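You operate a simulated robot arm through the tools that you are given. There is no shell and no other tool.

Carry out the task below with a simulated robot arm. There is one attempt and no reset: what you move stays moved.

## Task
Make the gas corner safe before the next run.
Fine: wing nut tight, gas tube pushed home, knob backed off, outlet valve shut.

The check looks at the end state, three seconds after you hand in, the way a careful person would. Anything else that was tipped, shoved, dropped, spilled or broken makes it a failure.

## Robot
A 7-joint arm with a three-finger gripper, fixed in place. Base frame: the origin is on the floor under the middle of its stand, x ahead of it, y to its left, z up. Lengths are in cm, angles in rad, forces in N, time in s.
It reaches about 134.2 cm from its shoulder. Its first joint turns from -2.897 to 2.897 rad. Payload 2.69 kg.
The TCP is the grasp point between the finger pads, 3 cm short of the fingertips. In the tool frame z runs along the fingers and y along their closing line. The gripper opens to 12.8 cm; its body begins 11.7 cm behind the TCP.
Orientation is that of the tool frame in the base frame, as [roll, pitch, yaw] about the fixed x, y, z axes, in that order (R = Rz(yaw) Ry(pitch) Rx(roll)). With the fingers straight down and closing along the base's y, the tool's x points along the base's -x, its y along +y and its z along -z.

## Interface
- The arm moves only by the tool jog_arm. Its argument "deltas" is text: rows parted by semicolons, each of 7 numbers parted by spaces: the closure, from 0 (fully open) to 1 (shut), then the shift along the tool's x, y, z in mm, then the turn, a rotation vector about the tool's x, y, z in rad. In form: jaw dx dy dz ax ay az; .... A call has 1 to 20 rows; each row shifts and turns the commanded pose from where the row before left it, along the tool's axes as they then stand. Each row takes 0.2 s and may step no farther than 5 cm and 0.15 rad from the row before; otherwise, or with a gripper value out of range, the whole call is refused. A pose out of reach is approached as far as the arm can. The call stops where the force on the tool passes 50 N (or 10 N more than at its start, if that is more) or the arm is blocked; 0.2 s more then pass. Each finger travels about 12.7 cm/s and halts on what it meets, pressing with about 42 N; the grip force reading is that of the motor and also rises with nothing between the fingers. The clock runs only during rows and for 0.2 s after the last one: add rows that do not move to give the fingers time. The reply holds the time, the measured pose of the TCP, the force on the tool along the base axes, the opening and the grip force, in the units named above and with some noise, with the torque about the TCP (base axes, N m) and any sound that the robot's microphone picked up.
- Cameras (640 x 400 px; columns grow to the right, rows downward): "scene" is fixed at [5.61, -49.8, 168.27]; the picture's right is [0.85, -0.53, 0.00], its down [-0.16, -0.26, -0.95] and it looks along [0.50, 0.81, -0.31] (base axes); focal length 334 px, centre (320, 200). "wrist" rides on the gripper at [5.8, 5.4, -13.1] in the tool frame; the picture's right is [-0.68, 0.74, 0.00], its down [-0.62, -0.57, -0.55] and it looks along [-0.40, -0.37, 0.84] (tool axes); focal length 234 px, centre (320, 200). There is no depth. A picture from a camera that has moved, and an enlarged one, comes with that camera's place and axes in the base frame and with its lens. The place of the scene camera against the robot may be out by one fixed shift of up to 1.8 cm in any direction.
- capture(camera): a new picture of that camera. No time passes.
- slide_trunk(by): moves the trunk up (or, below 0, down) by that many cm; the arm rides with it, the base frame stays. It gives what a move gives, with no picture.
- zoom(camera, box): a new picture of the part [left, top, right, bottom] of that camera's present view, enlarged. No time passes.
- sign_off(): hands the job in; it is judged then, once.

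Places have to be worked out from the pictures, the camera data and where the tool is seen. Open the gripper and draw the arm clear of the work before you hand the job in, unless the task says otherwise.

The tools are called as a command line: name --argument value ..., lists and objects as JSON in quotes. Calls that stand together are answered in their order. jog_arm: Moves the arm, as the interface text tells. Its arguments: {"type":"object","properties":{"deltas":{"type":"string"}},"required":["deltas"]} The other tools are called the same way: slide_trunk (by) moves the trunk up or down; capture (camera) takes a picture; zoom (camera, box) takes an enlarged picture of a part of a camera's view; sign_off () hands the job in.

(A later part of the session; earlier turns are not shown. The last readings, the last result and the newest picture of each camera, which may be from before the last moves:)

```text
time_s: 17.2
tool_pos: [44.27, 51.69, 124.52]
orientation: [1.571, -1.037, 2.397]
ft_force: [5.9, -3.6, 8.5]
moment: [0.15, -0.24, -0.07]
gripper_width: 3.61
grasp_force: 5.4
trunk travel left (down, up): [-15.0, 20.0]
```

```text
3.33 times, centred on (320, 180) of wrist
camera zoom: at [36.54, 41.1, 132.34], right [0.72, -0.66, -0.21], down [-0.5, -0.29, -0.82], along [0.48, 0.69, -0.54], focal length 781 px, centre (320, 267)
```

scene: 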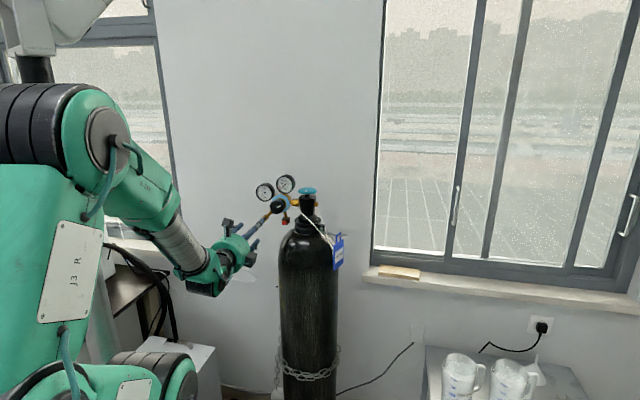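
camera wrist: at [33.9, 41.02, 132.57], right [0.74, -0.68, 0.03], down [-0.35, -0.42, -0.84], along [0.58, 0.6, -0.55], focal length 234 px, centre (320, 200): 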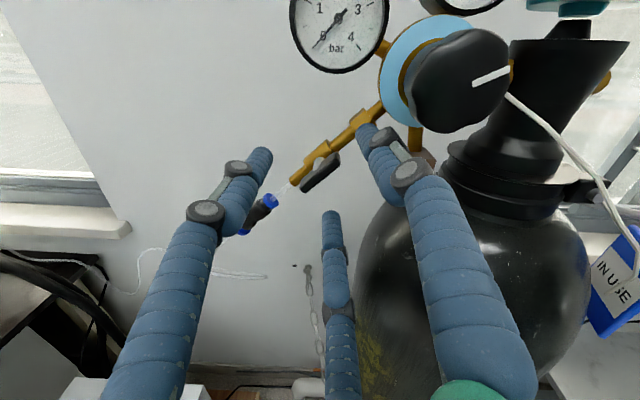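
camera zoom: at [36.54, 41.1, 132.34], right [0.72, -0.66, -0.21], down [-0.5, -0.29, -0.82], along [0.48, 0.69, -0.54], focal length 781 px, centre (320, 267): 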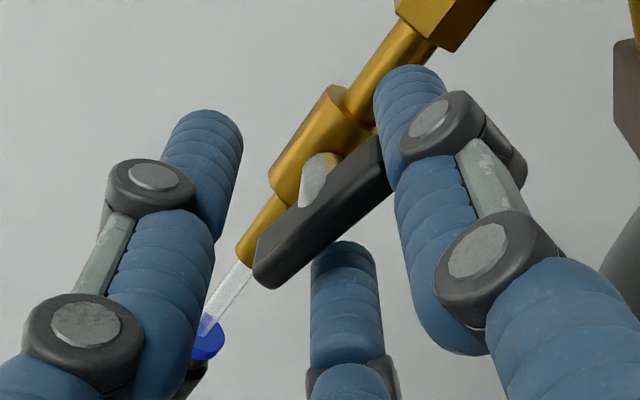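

The lever seems to have turned slightly clockwise relative to the brass body, at low force. I'll continue rolling clockwise.

jog_arm --deltas "0.77 0 0 0 0 0 0.08; 0.77 0 0 0 0 0 0.08; 0.77 0 0 0 0 0 0.08; 0.77 0 0 0 0 0 0.08; 0.77 0 0 0 0 0 0"

zoom --camera "wrist" --box '[240, 120, 400, 240]'

```text
time_s: 18.4
tool_pos: [44.27, 51.87, 124.41]
orientation: [1.576, -1.358, 2.391]
ft_force: [6.6, -11.5, 4.5]
moment: [0.08, -0.1, -0.38]
gripper_width: 3.79
grasp_force: 6.8
trunk travel left (down, up): [-15.0, 20.0]
```

```text
3.33 times, centred on (320, 180) of wrist
camera zoom: at [38.31, 39.48, 131.4], right [0.63, -0.59, -0.5], down [-0.68, -0.12, -0.72], along [0.36, 0.8, -0.47], focal length 781 px, centre (320, 267)
```

zoom: 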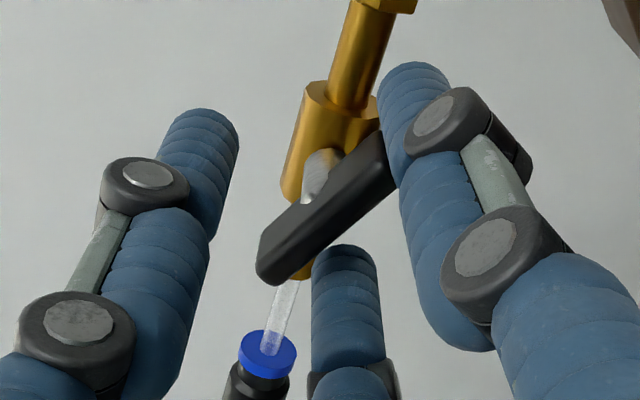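

The lever is clearly rotating clockwise relative to the valve body. I'll keep going toward the quarter turn.

jog_arm --deltas "0.77 0 0 0 0 0 0.1; 0.77 0 0 0 0 0 0.1; 0.77 0 0 0 0 0 0.1; 0.77 0 0 0 0 0 0.1; 0.77 0 0 0 0 0 0.1; 0.77 0 0 0 0 0 0"

zoom --camera "wrist" --box '[240, 120, 400, 240]'

```text
time_s: 19.8
tool_pos: [39.24, 54.0, 127.65]
orientation: [-1.606, -1.297, -0.731]
ft_force: [0.1, -1.6, 0.7]
moment: [-0.05, 0.03, 0.04]
gripper_width: 2.92
grasp_force: 0.2
out of reach, approached as far as the arm can: row 3, 4, 5
trunk travel left (down, up): [-15.0, 20.0]
```

```text
3.33 times, centred on (320, 180) of wrist
camera zoom: at [35.03, 40.03, 131.98], right [0.37, -0.37, -0.85], down [-0.9, 0.09, -0.43], along [0.24, 0.92, -0.3], focal length 781 px, centre (320, 267)
```

zoom: 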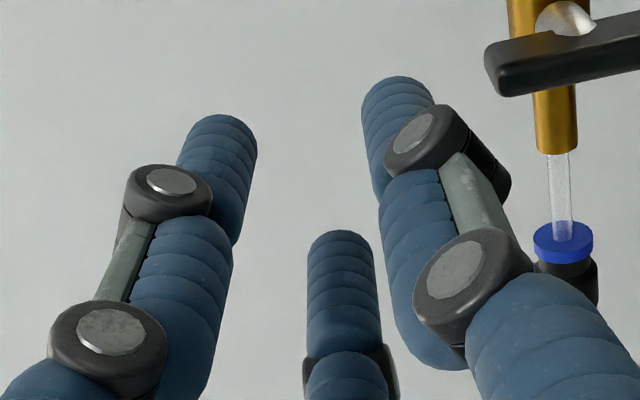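

The arm hit a joint limit and drifted sideways out of the cage, with no force left on the tool. I'll retreat straight back and check what the lever and surroundings look like.

jog_arm --deltas "0.77 0 0 -20 0 0 0; 0.77 0 0 -30 0 0 0; 0.77 0 0 -30 0 0 0; 0.77 0 0 0 0 0 0"

capture --camera "wrist"

zoom --camera "scene" --box '[220, 160, 360, 280]'

capture --camera "scene"

```text
time_s: 20.8
tool_pos: [33.39, 48.53, 127.77]
orientation: [-1.571, -1.285, -0.745]
ft_force: [-0.9, -0.5, 0.0]
moment: [-0.02, 0.02, -0.01]
gripper_width: 2.93
grasp_force: 0.1
out of reach, approached as far as the arm can: row 1
trunk travel left (down, up): [-15.0, 20.0]
```

```text
taken
camera wrist: at [29.58, 34.2, 131.92], right [0.38, -0.35, -0.86], down [-0.9, 0.08, -0.43], along [0.22, 0.93, -0.28], focal length 234 px, centre (320, 200)
```

wrist: 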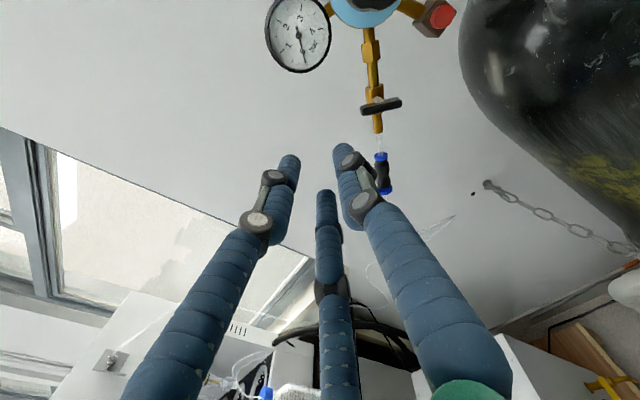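

```text
3.33 times, centred on (290, 220) of scene
camera zoom: at [5.61, -49.8, 168.27], right [0.85, -0.53, 0.0], down [-0.16, -0.26, -0.95], along [0.5, 0.81, -0.31], focal length 1114 px, centre (420, 133)
```

zoom: 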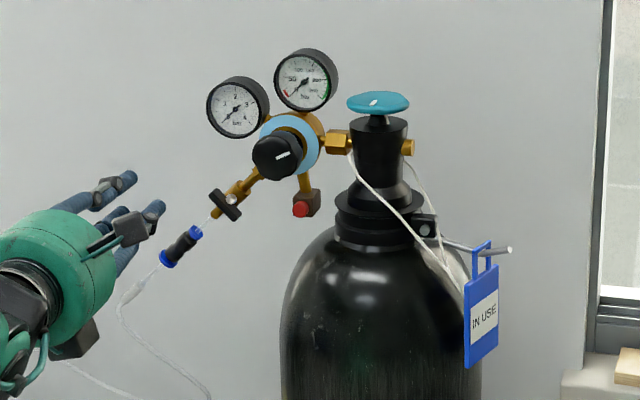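

```text
taken
```

scene: 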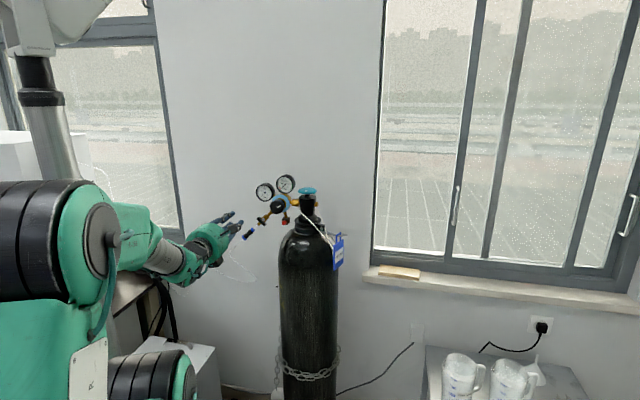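

The lever is now nearly perpendicular to the pipe and nothing else looks disturbed. I'll zoom in to judge the remaining angle.

zoom --camera "wrist" --box '[335, 60, 431, 120]'

zoom --camera "scene" --box '[246, 200, 294, 230]'

zoom --camera "wrist" --box '[455, 165, 535, 215]'

```text
6.67 times, centred on (383, 90) of wrist
camera zoom: at [29.58, 34.2, 131.92], right [0.38, -0.35, -0.86], down [-0.9, 0.08, -0.43], along [0.22, 0.93, -0.28], focal length 1561 px, centre (-100, 933)
```

zoom: 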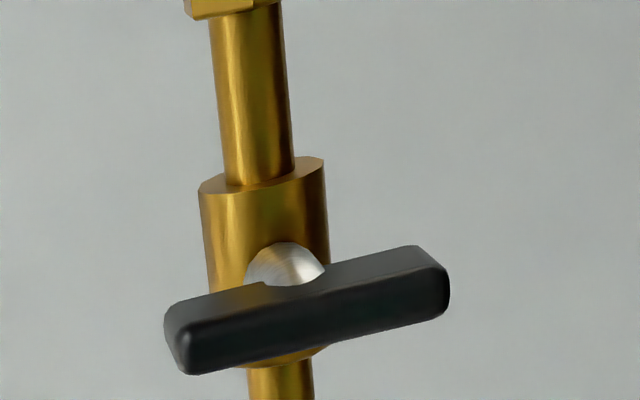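

```text
13.33 times, centred on (270, 215) of scene
camera zoom: at [5.61, -49.8, 168.27], right [0.85, -0.53, 0.0], down [-0.16, -0.26, -0.95], along [0.5, 0.81, -0.31], focal length 4455 px, centre (987, 0)
```

zoom: 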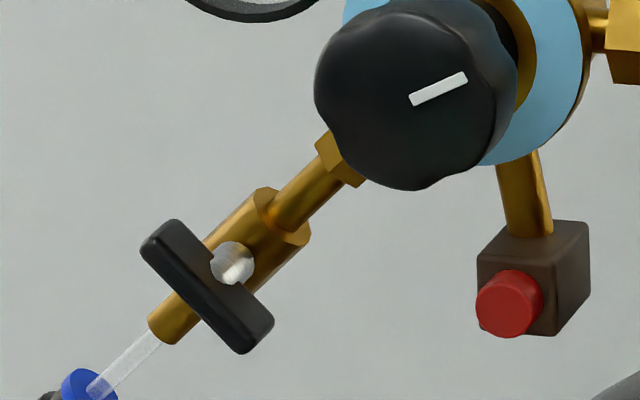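

```text
8.00 times, centred on (495, 190) of wrist
camera zoom: at [29.58, 34.2, 131.92], right [0.38, -0.35, -0.86], down [-0.9, 0.08, -0.43], along [0.22, 0.93, -0.28], focal length 1873 px, centre (-1080, 280)
```

zoom: 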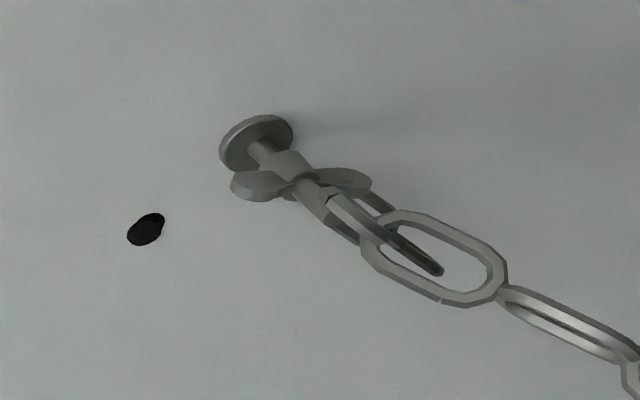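

The geometry check agrees: a lever perpendicular to the pipe should appear at 14.3° in this view, and I measure 14.5°. So the outlet valve is shut. Next is the knob. I'll roll back to a comfortable angle and line up in front of its axis (T≈4.4, Z≈130.9) with the fingers opened to about 7 cm.

jog_arm --deltas "0.77 0 0 0 0 0 -0.094; 0.77 0 0 0 0 0 -0.094; 0.77 0 0 0 0 0 -0.094; 0.77 0 0 0 0 0 -0.094; 0.77 0 0 0 0 0 -0.094; 0.77 0 0 0 0 0 -0.094; 0.77 0 0 0 0 0 0"

```text
time_s: 22.4
tool_pos: [33.44, 48.39, 127.64]
orientation: [1.573, -1.29, 2.396]
ft_force: [0.1, 0.5, -0.1]
moment: [-0.01, -0.01, -0.02]
gripper_width: 2.95
grasp_force: 0.0
trunk travel left (down, up): [-15.0, 20.0]
```

jog_arm --deltas "0.6 -1.7 43.6 5.7 0 0 0; 0.5 -1.7 43.6 5.7 0 0 0; 0.45 -1.7 43.6 5.7 0 0 0; 0.45 0 0 0 0 0 0; 0.45 0 0 0 0 0 0"

capture --camera "wrist"

capture --camera "scene"

```text
time_s: 23.6
tool_pos: [44.15, 41.12, 130.61]
orientation: [1.574, -1.291, 2.395]
ft_force: [-0.7, 0.3, -0.2]
moment: [0.01, -0.02, 0.02]
gripper_width: 7.06
grasp_force: 0.1
trunk travel left (down, up): [-15.0, 20.0]
```

```text
taken
camera wrist: at [37.95, 29.07, 137.87], right [0.66, -0.61, -0.45], down [-0.65, -0.15, -0.75], along [0.39, 0.78, -0.49], focal length 234 px, centre (320, 200)
```

wrist: 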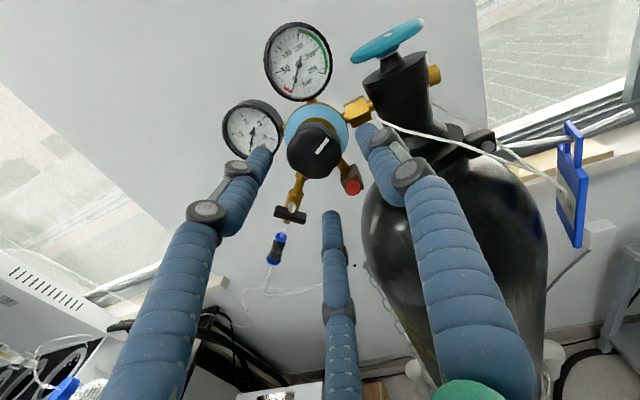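

```text
taken
```

scene: 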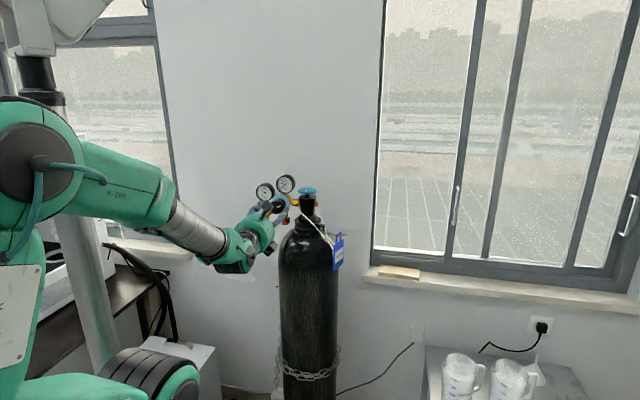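

Well positioned; the lever is clearly crosswise. I'll zoom on the knob to refine its centre.

zoom --camera "wrist" --box '[265, 90, 377, 190]'

```text
4.00 times, centred on (321, 140) of wrist
camera zoom: at [37.95, 29.07, 137.87], right [0.66, -0.61, -0.45], down [-0.65, -0.15, -0.75], along [0.39, 0.78, -0.49], focal length 937 px, centre (316, 440)
```

zoom: 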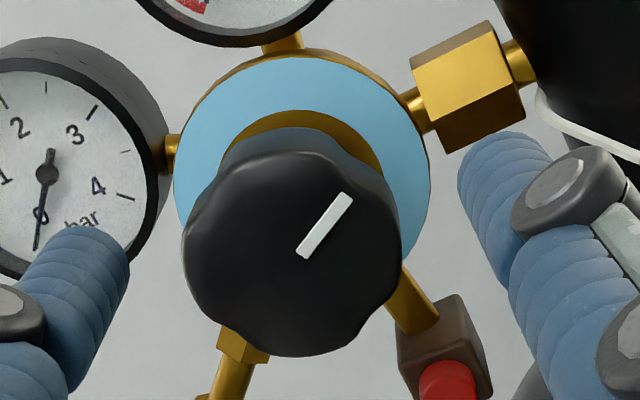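

Refined knob: axis at T≈4.3, Z≈130.95, front at N≈67, diameter ~4.8 cm. The gauge faces and relief box start at about N 72+, so I'll stop with the fingertips at N≈71. Advancing most of the way now.

jog_arm --deltas "0.45 4.2 -2.4 25 0 0 0; 0.45 0 0 20 0 0 0; 0.45 0 0 15 0 0 0; 0.45 0 0 0 0 0 0"

zoom --camera "wrist" --box '[225, 80, 415, 240]'

```text
time_s: 24.6
tool_pos: [47.83, 45.69, 131.15]
orientation: [1.573, -1.29, 2.395]
ft_force: [-0.1, -0.3, 0.5]
moment: [0.04, 0.0, 0.01]
gripper_width: 7.04
grasp_force: 0.1
trunk travel left (down, up): [-15.0, 20.0]
```

```text
2.50 times, centred on (320, 160) of wrist
camera zoom: at [41.66, 33.77, 138.27], right [0.66, -0.61, -0.45], down [-0.65, -0.15, -0.75], along [0.39, 0.78, -0.49], focal length 585 px, centre (320, 300)
```

zoom: 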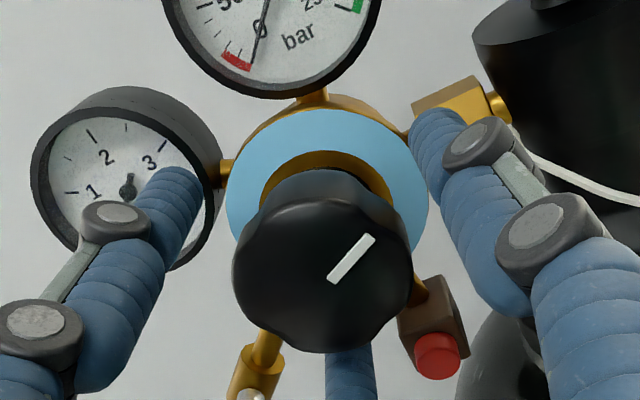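

The knob is centred between the fingers. I'll advance 2 cm more and close gently on it.

jog_arm --deltas "0.45 -1.5 0 10 0 0 0; 0.45 0 0 10 0 0 0; 0.55 0 0 0 0 0 0; 0.6 0 0 0 0 0 0; 0.63 0 0 0 0 0 0; 0.65 0 0 0 0 0 0; 0.65 0 0 0 0 0 0"

zoom --camera "wrist" --box '[225, 80, 415, 240]'

```text
time_s: 26.2
tool_pos: [49.24, 47.03, 130.98]
orientation: [1.569, -1.291, 2.398]
ft_force: [9.7, -24.7, 4.7]
moment: [0.1, -0.18, -1.0]
gripper_width: 6.45
grasp_force: 44.6
trunk travel left (down, up): [-15.0, 20.0]
```

```text
2.50 times, centred on (320, 160) of wrist
camera zoom: at [43.02, 34.96, 138.19], right [0.66, -0.61, -0.45], down [-0.65, -0.15, -0.75], along [0.39, 0.78, -0.49], focal length 585 px, centre (320, 300)
```

zoom: 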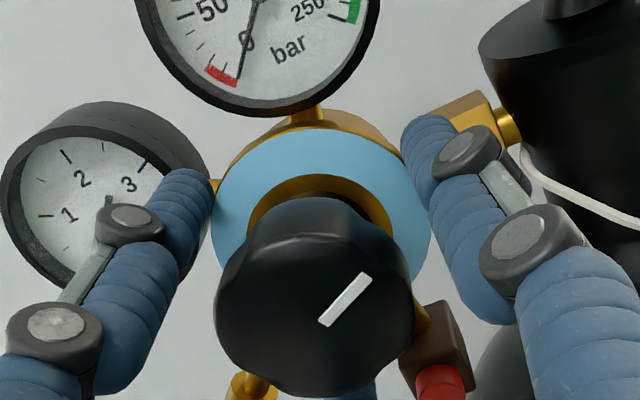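

The tip of finger A is pressing on the regulator body rather than the knob, so I'm slightly too deep. I'll open, back out about 1.2 cm and close again.

jog_arm --deltas "0.45 0 0 0 0 0 0; 0.45 0 0 -6 0 0 0; 0.45 0 0 -6 0 0 0; 0.55 0 0 0 0 0 0; 0.59 0 0 0 0 0 0; 0.61 0 0 0 0 0 0; 0.61 0 0 0 0 0 0"

zoom --camera "wrist" --box '[225, 80, 415, 240]'

```text
time_s: 27.8
tool_pos: [48.37, 46.38, 131.09]
orientation: [1.573, -1.289, 2.396]
ft_force: [0.0, 0.1, -0.4]
moment: [-0.01, 0.01, 0.01]
gripper_width: 5.0
grasp_force: 0.0
trunk travel left (down, up): [-15.0, 20.0]
```

```text
2.50 times, centred on (320, 160) of wrist
camera zoom: at [42.09, 34.28, 138.19], right [0.66, -0.61, -0.45], down [-0.65, -0.15, -0.75], along [0.39, 0.78, -0.49], focal length 585 px, centre (320, 300)
```

zoom: 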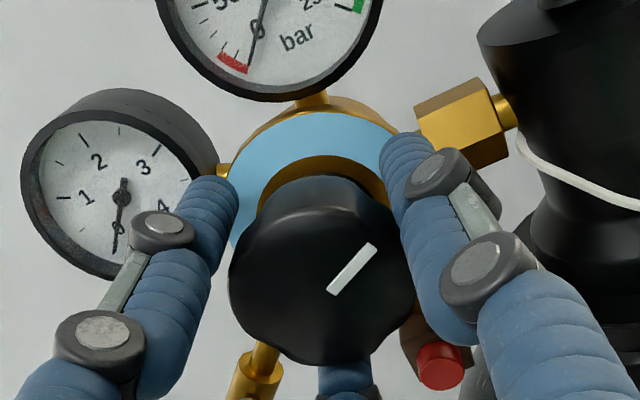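

Clear of the body now, with the fingers just about to touch the knob. I'll close in small steps.

jog_arm --deltas "0.63 0 0 0 0 0 0; 0.65 0 0 0 0 0 0; 0.67 0 0 0 0 0 0; 0.67 0 0 0 0 0 0"

zoom --camera "wrist" --box '[225, 80, 415, 240]'

```text
time_s: 28.8
tool_pos: [48.43, 46.26, 130.94]
orientation: [1.574, -1.289, 2.395]
ft_force: [5.1, -4.3, 1.1]
moment: [-0.01, 0.04, -0.05]
gripper_width: 4.6
grasp_force: 45.4
trunk travel left (down, up): [-15.0, 20.0]
```

```text
2.50 times, centred on (320, 160) of wrist
camera zoom: at [42.14, 34.24, 138.19], right [0.66, -0.61, -0.45], down [-0.65, -0.15, -0.75], along [0.39, 0.78, -0.49], focal length 585 px, centre (320, 300)
```

zoom: 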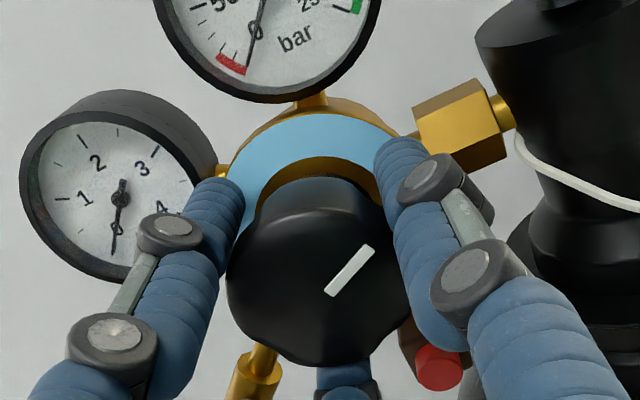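

The knob is gripped (width 4.6 cm, small side load). Now I'll turn counter-clockwise to back it off and watch the torque.

jog_arm --deltas "0.68 0 0 0 0 0 -0.1; 0.68 0 0 0 0 0 -0.1; 0.68 0 0 0 0 0 -0.1; 0.68 0 0 0 0 0 -0.1; 0.68 0 0 0 0 0 0"

zoom --camera "wrist" --box '[225, 80, 415, 240]'

```text
time_s: 30.0
tool_pos: [48.27, 46.23, 130.93]
orientation: [1.572, -0.89, 2.398]
ft_force: [1.8, -9.9, 0.7]
moment: [-0.05, 0.0, -0.06]
gripper_width: 4.57
grasp_force: 45.7
trunk travel left (down, up): [-15.0, 20.0]
```

```text
2.50 times, centred on (320, 160) of wrist
camera zoom: at [39.89, 36.3, 139.0], right [0.73, -0.68, -0.06], down [-0.41, -0.37, -0.83], along [0.54, 0.64, -0.55], focal length 585 px, centre (320, 300)
```

zoom: 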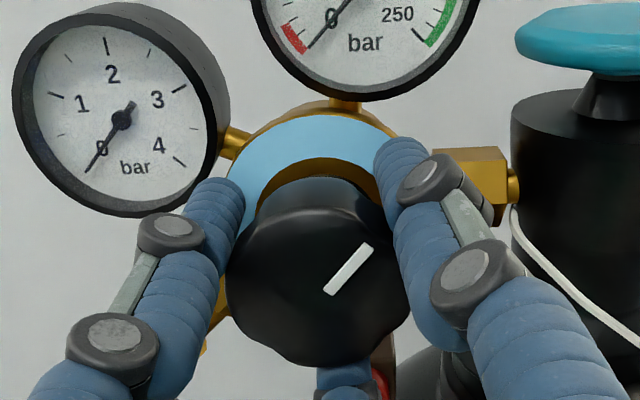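

The knob turns with the gripper at almost no torque. Continuing counter-clockwise.

jog_arm --deltas "0.68 0 0 0 0 0 -0.1; 0.68 0 0 0 0 0 -0.1; 0.68 0 0 0 0 0 -0.1; 0.68 0 0 0 0 0 -0.1; 0.68 0 0 0 0 0 -0.1; 0.68 0 0 0 0 0 -0.1; 0.68 0 0 0 0 0 0"

zoom --camera "wrist" --box '[225, 80, 415, 240]'

```text
time_s: 31.6
tool_pos: [48.45, 46.27, 130.94]
orientation: [1.57, -0.29, 2.397]
ft_force: [6.8, 0.6, 4.5]
moment: [0.04, -0.02, 0.13]
gripper_width: 4.59
grasp_force: 45.2
trunk travel left (down, up): [-15.0, 20.0]
```

```text
2.50 times, centred on (320, 160) of wrist
camera zoom: at [36.54, 39.39, 137.87], right [0.63, -0.58, 0.51], down [-0.06, -0.69, -0.72], along [0.77, 0.42, -0.47], focal length 585 px, centre (320, 300)
```

zoom: 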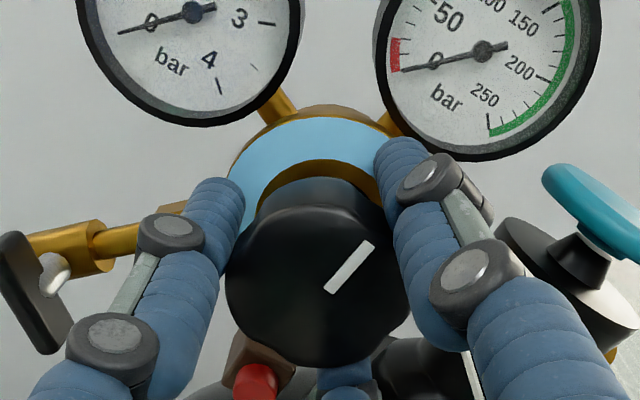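

One radian turned with no resistance. I'll continue in smaller batches in case of a joint limit.

jog_arm --deltas "0.68 0 0 0 0 0 -0.1; 0.68 0 0 0 0 0 -0.1; 0.68 0 0 0 0 0 -0.1; 0.68 0 0 0 0 0 -0.1; 0.68 0 0 0 0 0 0"

```text
time_s: 32.8
tool_pos: [48.35, 46.34, 130.98]
orientation: [1.57, 0.108, 2.396]
ft_force: [2.1, -7.7, 3.7]
moment: [0.63, 0.37, -0.1]
gripper_width: 4.6
grasp_force: 45.0
trunk travel left (down, up): [-15.0, 20.0]
```

A torque of about 0.7 N·m about the knob axis has appeared, so it may be the stop. I'll look and try a tiny bit more.

zoom --camera "wrist" --box '[225, 80, 415, 240]'

jog_arm --deltas "0.68 0 0 0 0 0 -0.05; 0.68 0 0 0 0 0 0"

zoom --camera "wrist" --box '[225, 80, 415, 240]'

```text
2.50 times, centred on (320, 160) of wrist
camera zoom: at [34.82, 40.95, 135.76], right [0.43, -0.4, 0.81], down [0.12, -0.86, -0.49], along [0.89, 0.31, -0.32], focal length 585 px, centre (320, 300)
```

zoom: 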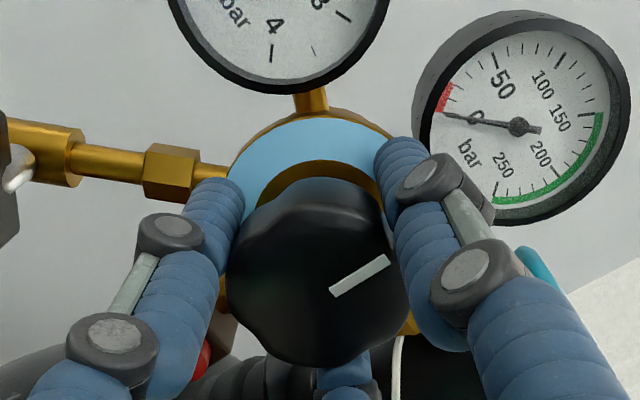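

```text
time_s: 33.4
tool_pos: [48.42, 46.25, 131.03]
orientation: [1.571, 0.159, 2.397]
ft_force: [2.0, -5.5, 1.0]
moment: [0.69, 0.57, -0.05]
gripper_width: 4.61
grasp_force: 44.9
trunk travel left (down, up): [-15.0, 20.0]
```

```text
2.50 times, centred on (320, 160) of wrist
camera zoom: at [34.66, 41.1, 135.44], right [0.41, -0.37, 0.83], down [0.14, -0.88, -0.46], along [0.9, 0.3, -0.3], focal length 585 px, centre (320, 300)
```

zoom: 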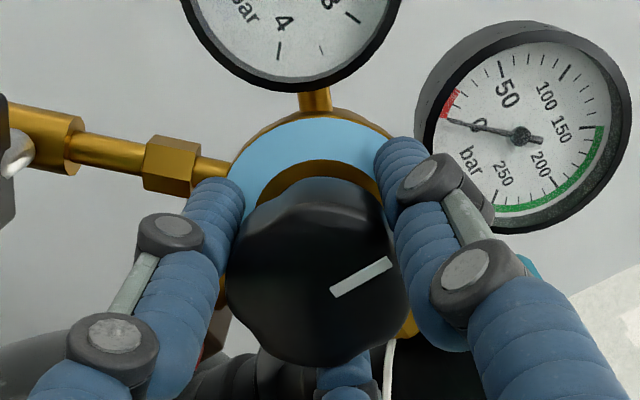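

The marker has slipped relative to the fingers, and the load is pure torque (0.9 N·m) with almost no side force, so the knob is against its counter-clockwise stop. I'll release and retreat to verify.

jog_arm --deltas "0.6 0 0 0 0 0 0; 0.5 0 0 0 0 0 0; 0.48 0 0 0 0 0 0; 0.48 0 0 -20 0 0 0; 0.48 0 0 -30 0 0 0; 0.48 0 0 -40 0 0 0; 0.48 0 0 0 0 0 0"

capture --camera "wrist"

zoom --camera "scene" --box '[230, 165, 340, 245]'

```text
time_s: 35.0
tool_pos: [42.23, 39.54, 131.19]
orientation: [1.57, 0.161, 2.395]
ft_force: [0.0, -0.8, 0.0]
moment: [-0.04, 0.05, -0.03]
gripper_width: 6.65
grasp_force: 0.1
trunk travel left (down, up): [-15.0, 20.0]
```

```text
taken
camera wrist: at [28.48, 34.45, 135.63], right [0.4, -0.37, 0.83], down [0.14, -0.88, -0.46], along [0.9, 0.3, -0.3], focal length 234 px, centre (320, 200)
```

wrist: 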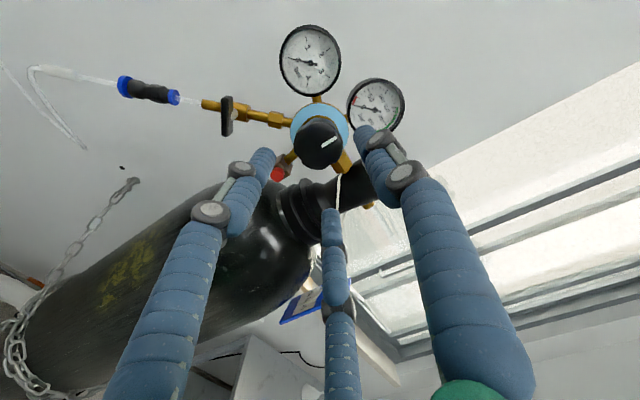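

```text
5.00 times, centred on (285, 205) of scene
camera zoom: at [5.61, -49.8, 168.27], right [0.85, -0.53, 0.0], down [-0.16, -0.26, -0.95], along [0.5, 0.81, -0.31], focal length 1671 px, centre (495, 175)
```

zoom: 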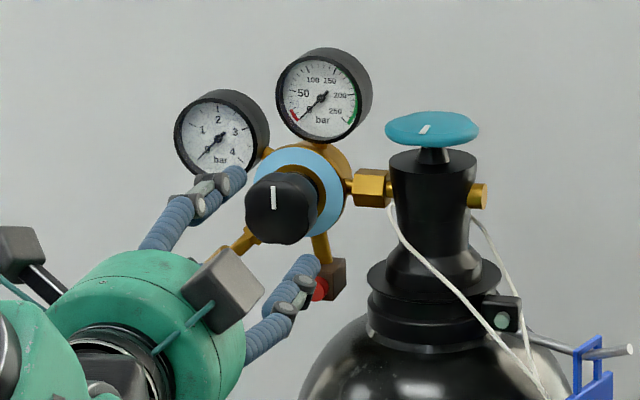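

The knob marker now points straight up at its counter-clockwise stop, so the knob is backed off. Next is the tube. I'll roll so the finger closing line is perpendicular to the tube, then move in front of the black grip (centre about T -9.25, Z 117.5, N 73.6).

jog_arm --deltas "0.48 0 0 0 0 0 -0.125; 0.48 0 0 0 0 0 -0.125; 0.48 0 0 0 0 0 -0.125; 0.48 0 0 0 0 0 -0.125; 0.48 0 0 0 0 0 -0.125; 0.48 0 0 0 0 0 0"

```text
time_s: 36.4
tool_pos: [42.25, 39.68, 131.06]
orientation: [1.571, 0.786, 2.398]
ft_force: [0.8, 1.4, 0.3]
moment: [0.0, 0.04, -0.01]
gripper_width: 6.65
grasp_force: 0.1
trunk travel left (down, up): [-15.0, 20.0]
```

jog_arm --deltas "0.48 38.6 -2.3 4 0 0 0; 0.48 38.6 -2.3 4 0 0 0; 0.48 38.6 -2.3 4 0 0 0; 0.48 38.6 -2.3 4 0 0 0; 0.48 38.6 -2.3 4 0 0 0; 0.48 0 0 0 0 0 0"

capture --camera "wrist"

capture --camera "scene"

```text
time_s: 37.8
tool_pos: [34.27, 50.01, 116.48]
orientation: [1.572, 0.786, 2.4]
ft_force: [1.1, 0.3, -0.7]
moment: [0.03, -0.01, -0.04]
gripper_width: 6.65
grasp_force: 0.0
trunk travel left (down, up): [-15.0, 20.0]
```

```text
taken
camera wrist: at [19.61, 45.78, 116.21], right [-0.03, 0.03, 1.0], down [0.24, -0.97, 0.04], along [0.97, 0.24, 0.02], focal length 234 px, centre (320, 200)
```

wrist: 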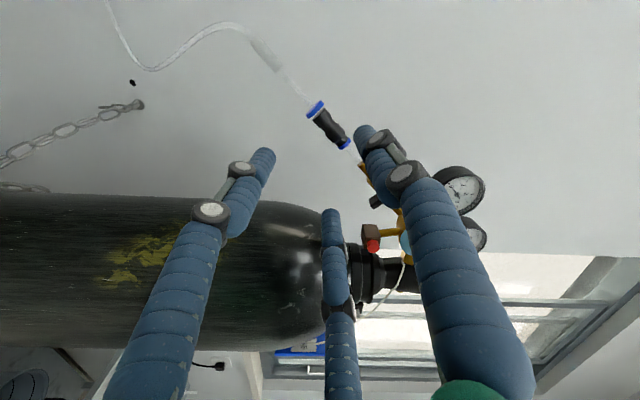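

```text
taken
```

scene: 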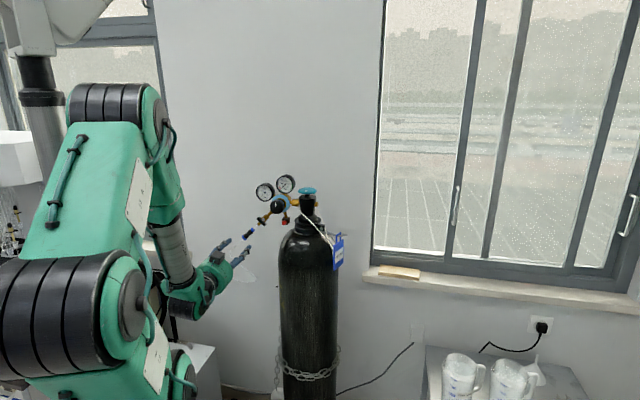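

The grip is in view. I'll zoom to measure it precisely.

zoom --camera "wrist" --box '[250, 80, 410, 180]'

zoom --camera "wrist" --box '[80, 60, 200, 135]'

```text
4.00 times, centred on (330, 130) of wrist
camera zoom: at [19.61, 45.78, 116.21], right [-0.03, 0.03, 1.0], down [0.24, -0.97, 0.04], along [0.97, 0.24, 0.02], focal length 937 px, centre (280, 480)
```

zoom: 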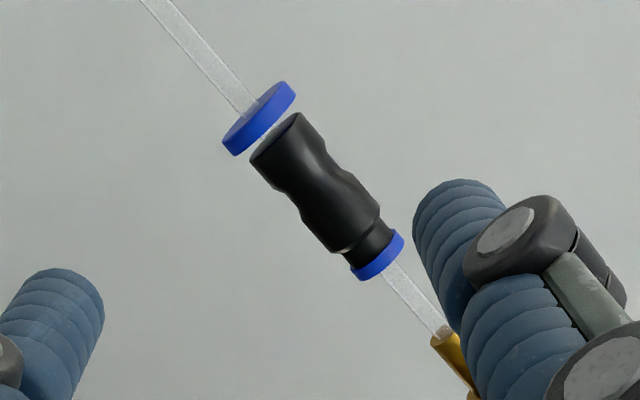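

```text
5.33 times, centred on (140, 98) of wrist
camera zoom: at [19.61, 45.78, 116.21], right [-0.03, 0.03, 1.0], down [0.24, -0.97, 0.04], along [0.97, 0.24, 0.02], focal length 1249 px, centre (1280, 747)
```

zoom: 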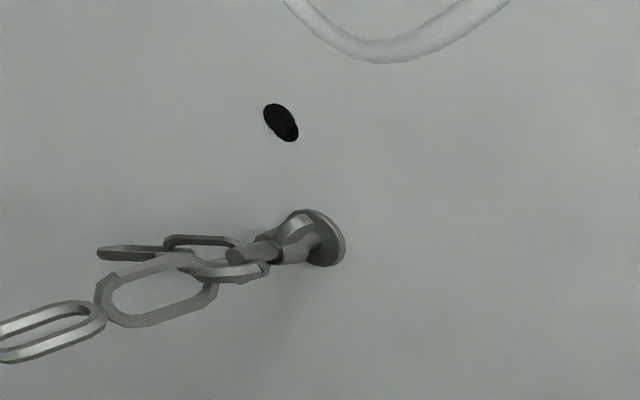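

There is a visible gap between the lower blue ring and the black body, while the upper ring sits tight. So the lower tube with its ring is not fully home in the union. I'll zoom in on that joint and the white sleeve.

zoom --camera "wrist" --box '[296, 95, 344, 125]'

zoom --camera "wrist" --box '[235, 20, 331, 120]'

zoom --camera "scene" --box '[228, 222, 268, 247]'

```text
13.33 times, centred on (320, 110) of wrist
camera zoom: at [19.61, 45.78, 116.21], right [-0.03, 0.03, 1.0], down [0.24, -0.97, 0.04], along [0.97, 0.24, 0.02], focal length 3122 px, centre (320, 1400)
```

zoom: 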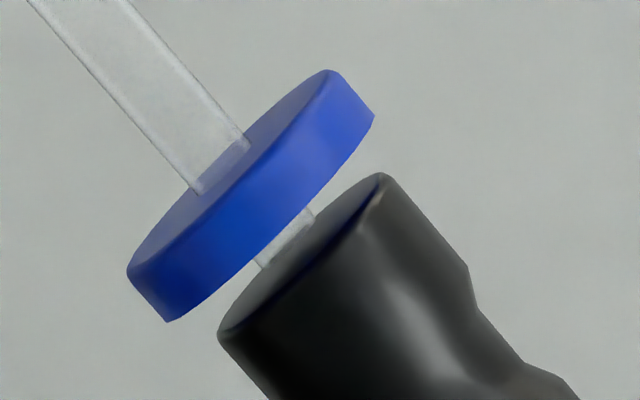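

```text
4.00 times, centred on (283, 70) of wrist
camera zoom: at [19.61, 45.78, 116.21], right [-0.03, 0.03, 1.0], down [0.24, -0.97, 0.04], along [0.97, 0.24, 0.02], focal length 937 px, centre (468, 720)
```

zoom: 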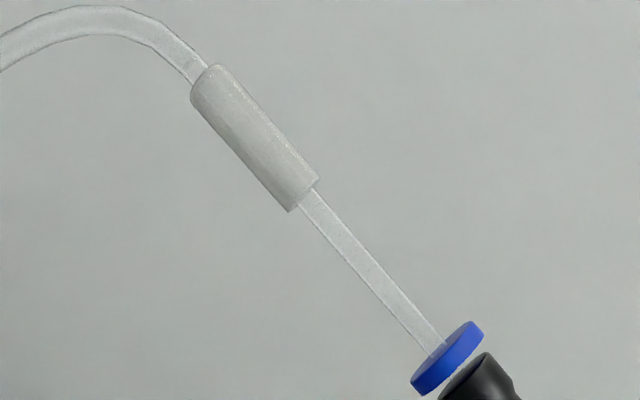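

```text
16.00 times, centred on (248, 234) of scene
camera zoom: at [5.61, -49.8, 168.27], right [0.85, -0.53, 0.0], down [-0.16, -0.26, -0.95], along [0.5, 0.81, -0.31], focal length 5346 px, centre (1472, -352)
```

zoom: 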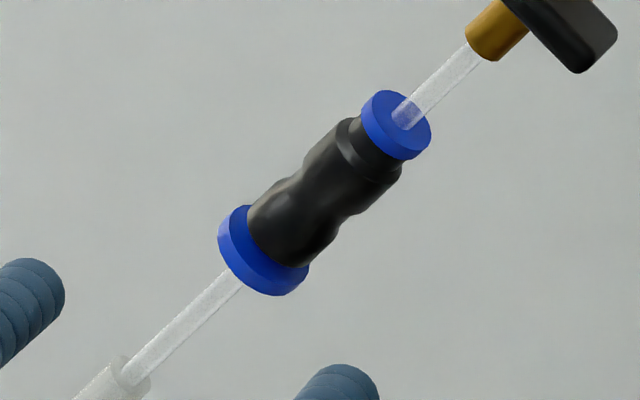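

The gap confirms it: the tube's blue collar must be pushed about 0.5 cm up into the black socket. I'll grip the bare tube just below the collar, with the tool axis about 3.5 cm below the ring, and push along the tube axis. Positioning in front first.

jog_arm --deltas "0.48 27.7 2.4 0 0 0 0; 0.48 27.7 2.4 0 0 0 0; 0.48 0 0 30 0 0 0; 0.48 0 0 30 0 0 0; 0.48 0 0 15 0 0 0; 0.48 0 0 0 0 0 0"

capture --camera "wrist"

zoom --camera "wrist" --box '[220, 80, 420, 240]'

```text
time_s: 39.2
tool_pos: [36.08, 58.34, 112.85]
orientation: [1.572, 0.785, 2.398]
ft_force: [-0.4, 0.4, 0.6]
moment: [0.04, 0.0, 0.01]
gripper_width: 6.66
grasp_force: 0.0
trunk travel left (down, up): [-15.0, 20.0]
```

```text
taken
camera wrist: at [21.39, 54.16, 112.57], right [-0.03, 0.03, 1.0], down [0.24, -0.97, 0.04], along [0.97, 0.24, 0.02], focal length 234 px, centre (320, 200)
```

wrist: 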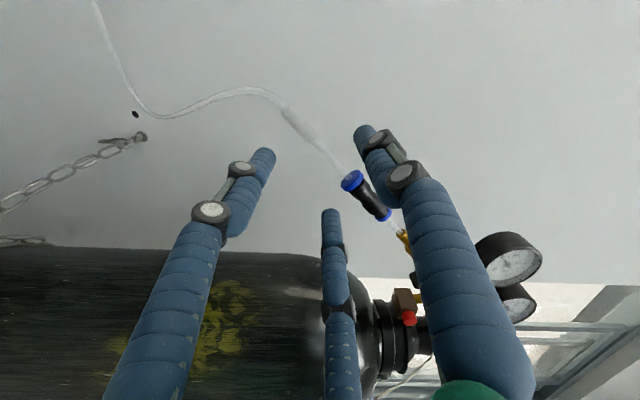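

```text
2.50 times, centred on (320, 160) of wrist
camera zoom: at [21.39, 54.16, 112.57], right [-0.03, 0.03, 1.0], down [0.24, -0.97, 0.04], along [0.97, 0.24, 0.02], focal length 585 px, centre (320, 300)
```

zoom: 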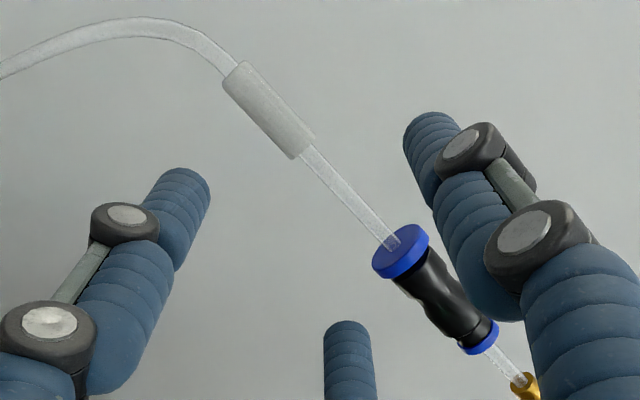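

Alignment matches prediction to within 2 px. The tube passes between finger A and the other two, so I'll advance 5.2 cm to bring the fingers around the tube.

jog_arm --deltas "0.48 0 0 15 0 0 0; 0.48 0 0 15 0 0 0; 0.48 0 0 12 0 0 0; 0.48 0 0 10 0 0 0; 0.48 0 0 0 0 0 0"

zoom --camera "wrist" --box '[220, 80, 420, 240]'

```text
time_s: 40.4
tool_pos: [39.71, 61.98, 113.01]
orientation: [1.571, 0.785, 2.397]
ft_force: [-0.6, 0.7, -0.5]
moment: [0.0, 0.01, 0.01]
gripper_width: 6.63
grasp_force: 0.1
trunk travel left (down, up): [-15.0, 20.0]
```

```text
2.50 times, centred on (320, 160) of wrist
camera zoom: at [25.06, 57.77, 112.69], right [-0.03, 0.03, 1.0], down [0.24, -0.97, 0.04], along [0.97, 0.24, 0.02], focal length 585 px, centre (320, 300)
```

zoom: 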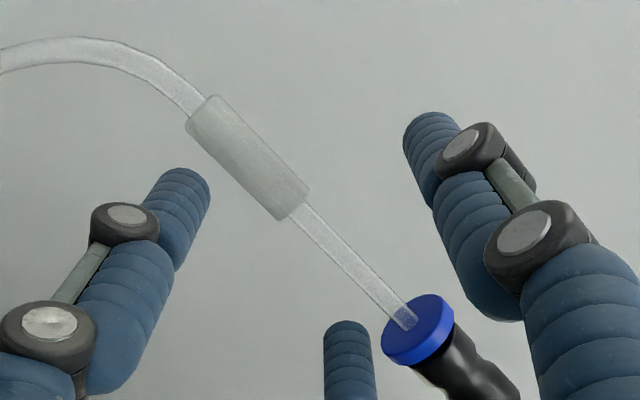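

The tube lies between the fingers as planned. Closing in steps.

jog_arm --deltas "0.6 0 0 0 0 0 0; 0.7 0 0 0 0 0 0; 0.78 0 0 0 0 0 0; 0.83 0 0 0 0 0 0; 0.83 0 0 0 0 0 0"

zoom --camera "wrist" --box '[220, 80, 420, 240]'

```text
time_s: 41.6
tool_pos: [39.68, 62.03, 113.01]
orientation: [1.571, 0.786, 2.398]
ft_force: [0.8, 0.2, 0.4]
moment: [-0.01, 0.0, 0.01]
gripper_width: 2.19
grasp_force: 0.0
trunk travel left (down, up): [-15.0, 20.0]
```

```text
2.50 times, centred on (320, 160) of wrist
camera zoom: at [25.03, 57.75, 112.69], right [-0.03, 0.03, 1.0], down [0.24, -0.97, 0.04], along [0.97, 0.24, 0.02], focal length 585 px, centre (320, 300)
```

zoom: 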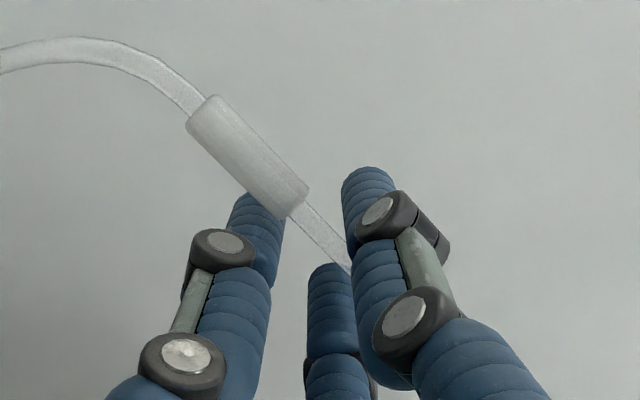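

No contact yet at 2.2 cm opening. Continuing to close gently.

jog_arm --deltas "0.86 0 0 0 0 0 0; 0.88 0 0 0 0 0 0; 0.9 0 0 0 0 0 0; 0.9 0 0 0 0 0 0"

zoom --camera "wrist" --box '[220, 80, 420, 240]'

```text
time_s: 42.6
tool_pos: [39.64, 61.97, 113.11]
orientation: [1.57, 0.785, 2.396]
ft_force: [-1.8, 4.7, 4.6]
moment: [0.02, -0.04, -0.02]
gripper_width: 1.71
grasp_force: 3.7
trunk travel left (down, up): [-15.0, 20.0]
```

```text
2.50 times, centred on (320, 160) of wrist
camera zoom: at [25.02, 57.78, 112.73], right [-0.03, 0.03, 1.0], down [0.24, -0.97, 0.03], along [0.97, 0.24, 0.02], focal length 585 px, centre (320, 300)
```

zoom: 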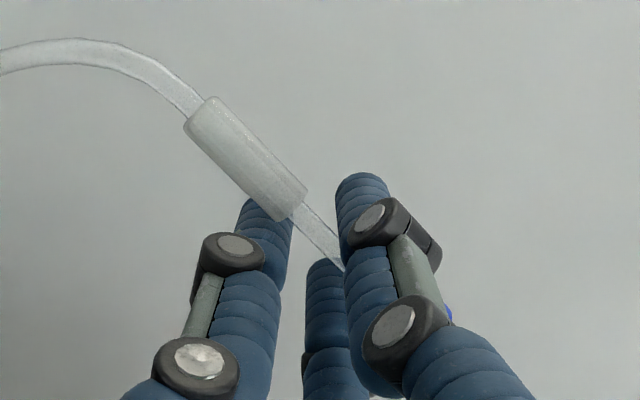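

Finger A touches the tube lightly. I'll keep closing so B and C come to bear.

jog_arm --deltas "0.93 0 0 0 0 0 0; 0.96 0 0 0 0 0 0; 0.96 0 0 0 0 0 0"

zoom --camera "wrist" --box '[220, 80, 420, 240]'

zoom --camera "scene" --box '[210, 190, 290, 260]'

```text
time_s: 43.4
tool_pos: [39.83, 62.05, 113.07]
orientation: [1.571, 0.785, 2.396]
ft_force: [-4.2, 10.5, 10.8]
moment: [0.05, -0.05, 0.03]
gripper_width: 1.54
grasp_force: 8.0
trunk travel left (down, up): [-15.0, 20.0]
```

```text
2.50 times, centred on (320, 160) of wrist
camera zoom: at [24.99, 57.81, 112.76], right [-0.03, 0.03, 1.0], down [0.24, -0.97, 0.03], along [0.97, 0.24, 0.02], focal length 585 px, centre (320, 300)
```

zoom: 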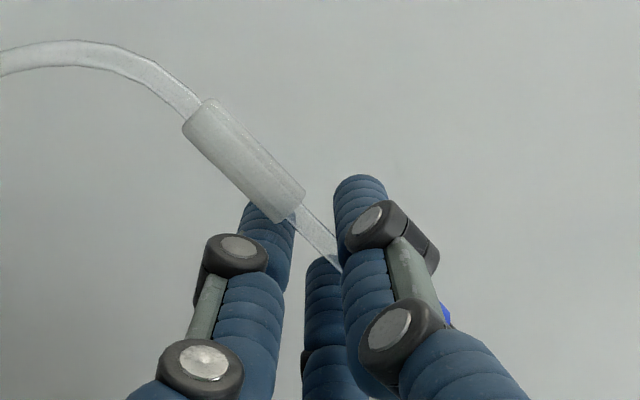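

```text
5.71 times, centred on (250, 225) of scene
camera zoom: at [5.61, -49.8, 168.27], right [0.85, -0.53, 0.0], down [-0.16, -0.26, -0.95], along [0.5, 0.81, -0.31], focal length 1909 px, centre (720, 57)
```

zoom: 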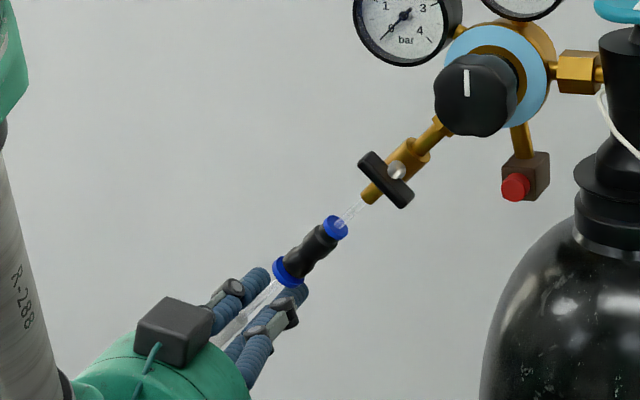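

Finger A is bearing on the tube with about 15 N while B and C are slightly short. I'll shift the hand 1.5 mm toward A so all three fingers bear evenly.

jog_arm --deltas "0.94 0 1.5 0 0 0 0; 0.96 0 0 0 0 0 0; 0.96 0 0 0 0 0 0"

zoom --camera "wrist" --box '[220, 80, 420, 240]'

```text
time_s: 44.2
tool_pos: [39.54, 62.1, 112.92]
orientation: [1.57, 0.787, 2.398]
ft_force: [-4.0, 7.5, 8.8]
moment: [0.03, -0.05, 0.07]
gripper_width: 1.39
grasp_force: 6.2
trunk travel left (down, up): [-15.0, 20.0]
```

```text
2.50 times, centred on (320, 160) of wrist
camera zoom: at [24.88, 57.85, 112.8], right [-0.03, 0.03, 1.0], down [0.24, -0.97, 0.04], along [0.97, 0.24, 0.02], focal length 585 px, centre (320, 300)
```

zoom: 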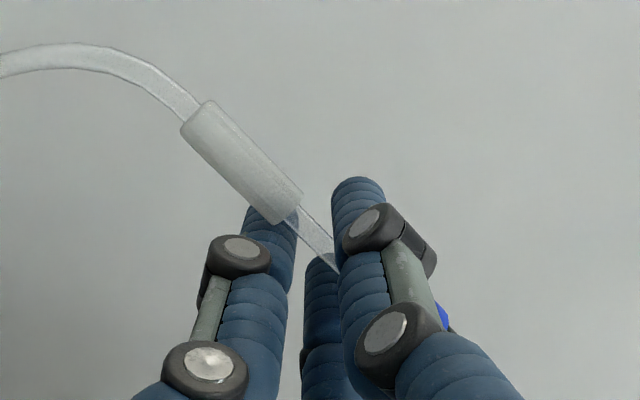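

The load is dropping and the fingers are still closing. One more small shift and a full close.

jog_arm --deltas "0.97 0 1.5 0 0 0 0; 1 0 0 0 0 0 0; 1 0 0 0 0 0 0"

zoom --camera "wrist" --box '[220, 80, 420, 240]'

```text
time_s: 45.0
tool_pos: [39.45, 62.22, 113.09]
orientation: [1.57, 0.785, 2.396]
ft_force: [-4.1, 10.9, 10.6]
moment: [-0.18, -0.22, 0.08]
gripper_width: 0.88
grasp_force: 36.7
trunk travel left (down, up): [-15.0, 20.0]
```

```text
2.50 times, centred on (320, 160) of wrist
camera zoom: at [24.82, 57.98, 112.88], right [-0.03, 0.03, 1.0], down [0.24, -0.97, 0.03], along [0.97, 0.24, 0.02], focal length 585 px, centre (320, 300)
```

zoom: 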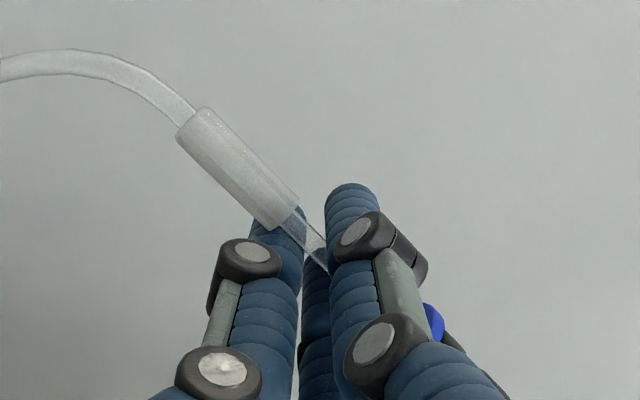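

The tube is clamped now (grip force ~37 N). I'll push along the tube axis toward the socket in 2 mm steps.

jog_arm --deltas "1 -2 0 0 0 0 0; 1 -2 0 0 0 0 0; 1 0 0 0 0 0 0"

zoom --camera "scene" --box '[228, 212, 276, 242]'

zoom --camera "wrist" --box '[220, 80, 420, 240]'

```text
time_s: 45.8
tool_pos: [39.54, 61.97, 113.43]
orientation: [1.571, 0.785, 2.397]
ft_force: [-1.8, 10.5, 8.0]
moment: [-0.16, -0.3, -0.01]
gripper_width: 0.84
grasp_force: 36.3
trunk travel left (down, up): [-15.0, 20.0]
```

```text
13.33 times, centred on (252, 227) of scene
camera zoom: at [5.61, -49.8, 168.27], right [0.85, -0.53, 0.0], down [-0.16, -0.26, -0.95], along [0.5, 0.81, -0.31], focal length 4455 px, centre (1227, -160)
```

zoom: 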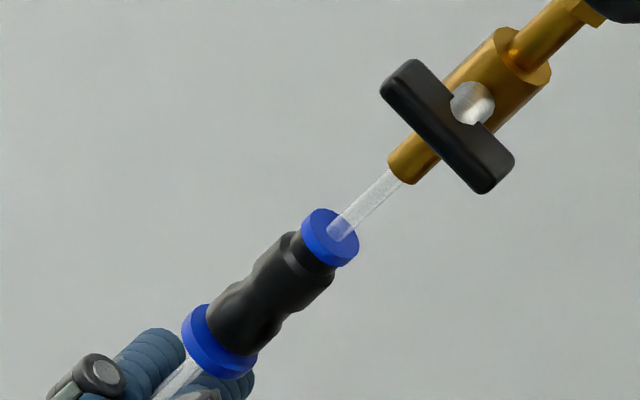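

```text
2.50 times, centred on (320, 160) of wrist
camera zoom: at [25.0, 57.81, 113.16], right [-0.03, 0.03, 1.0], down [0.24, -0.97, 0.04], along [0.97, 0.24, 0.02], focal length 585 px, centre (320, 300)
```

zoom: 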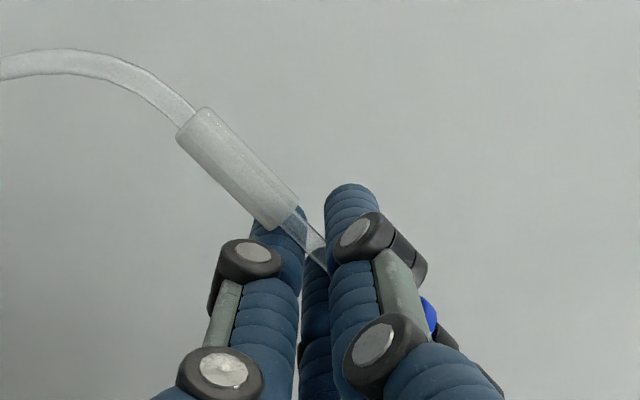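

The tube, ring and sleeve moved together with the hand, with no axial resistance yet. I'll continue pushing in small steps until it seats.

jog_arm --deltas "1 -2 0 0 0 0 0; 1 0 0 0 0 0 0"

zoom --camera "scene" --box '[228, 212, 276, 242]'

```text
time_s: 46.4
tool_pos: [39.69, 61.93, 113.59]
orientation: [1.571, 0.785, 2.399]
ft_force: [2.8, 10.5, 6.3]
moment: [-0.29, -0.3, -0.02]
gripper_width: 0.83
grasp_force: 35.7
trunk travel left (down, up): [-15.0, 20.0]
```

```text
13.33 times, centred on (252, 227) of scene
camera zoom: at [5.61, -49.8, 168.27], right [0.85, -0.53, 0.0], down [-0.16, -0.26, -0.95], along [0.5, 0.81, -0.31], focal length 4455 px, centre (1227, -160)
```

zoom: 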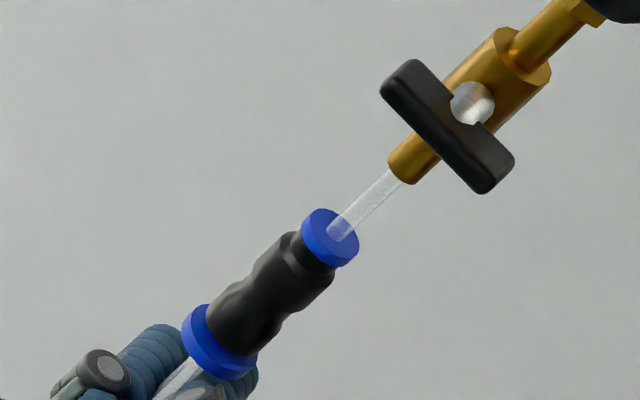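

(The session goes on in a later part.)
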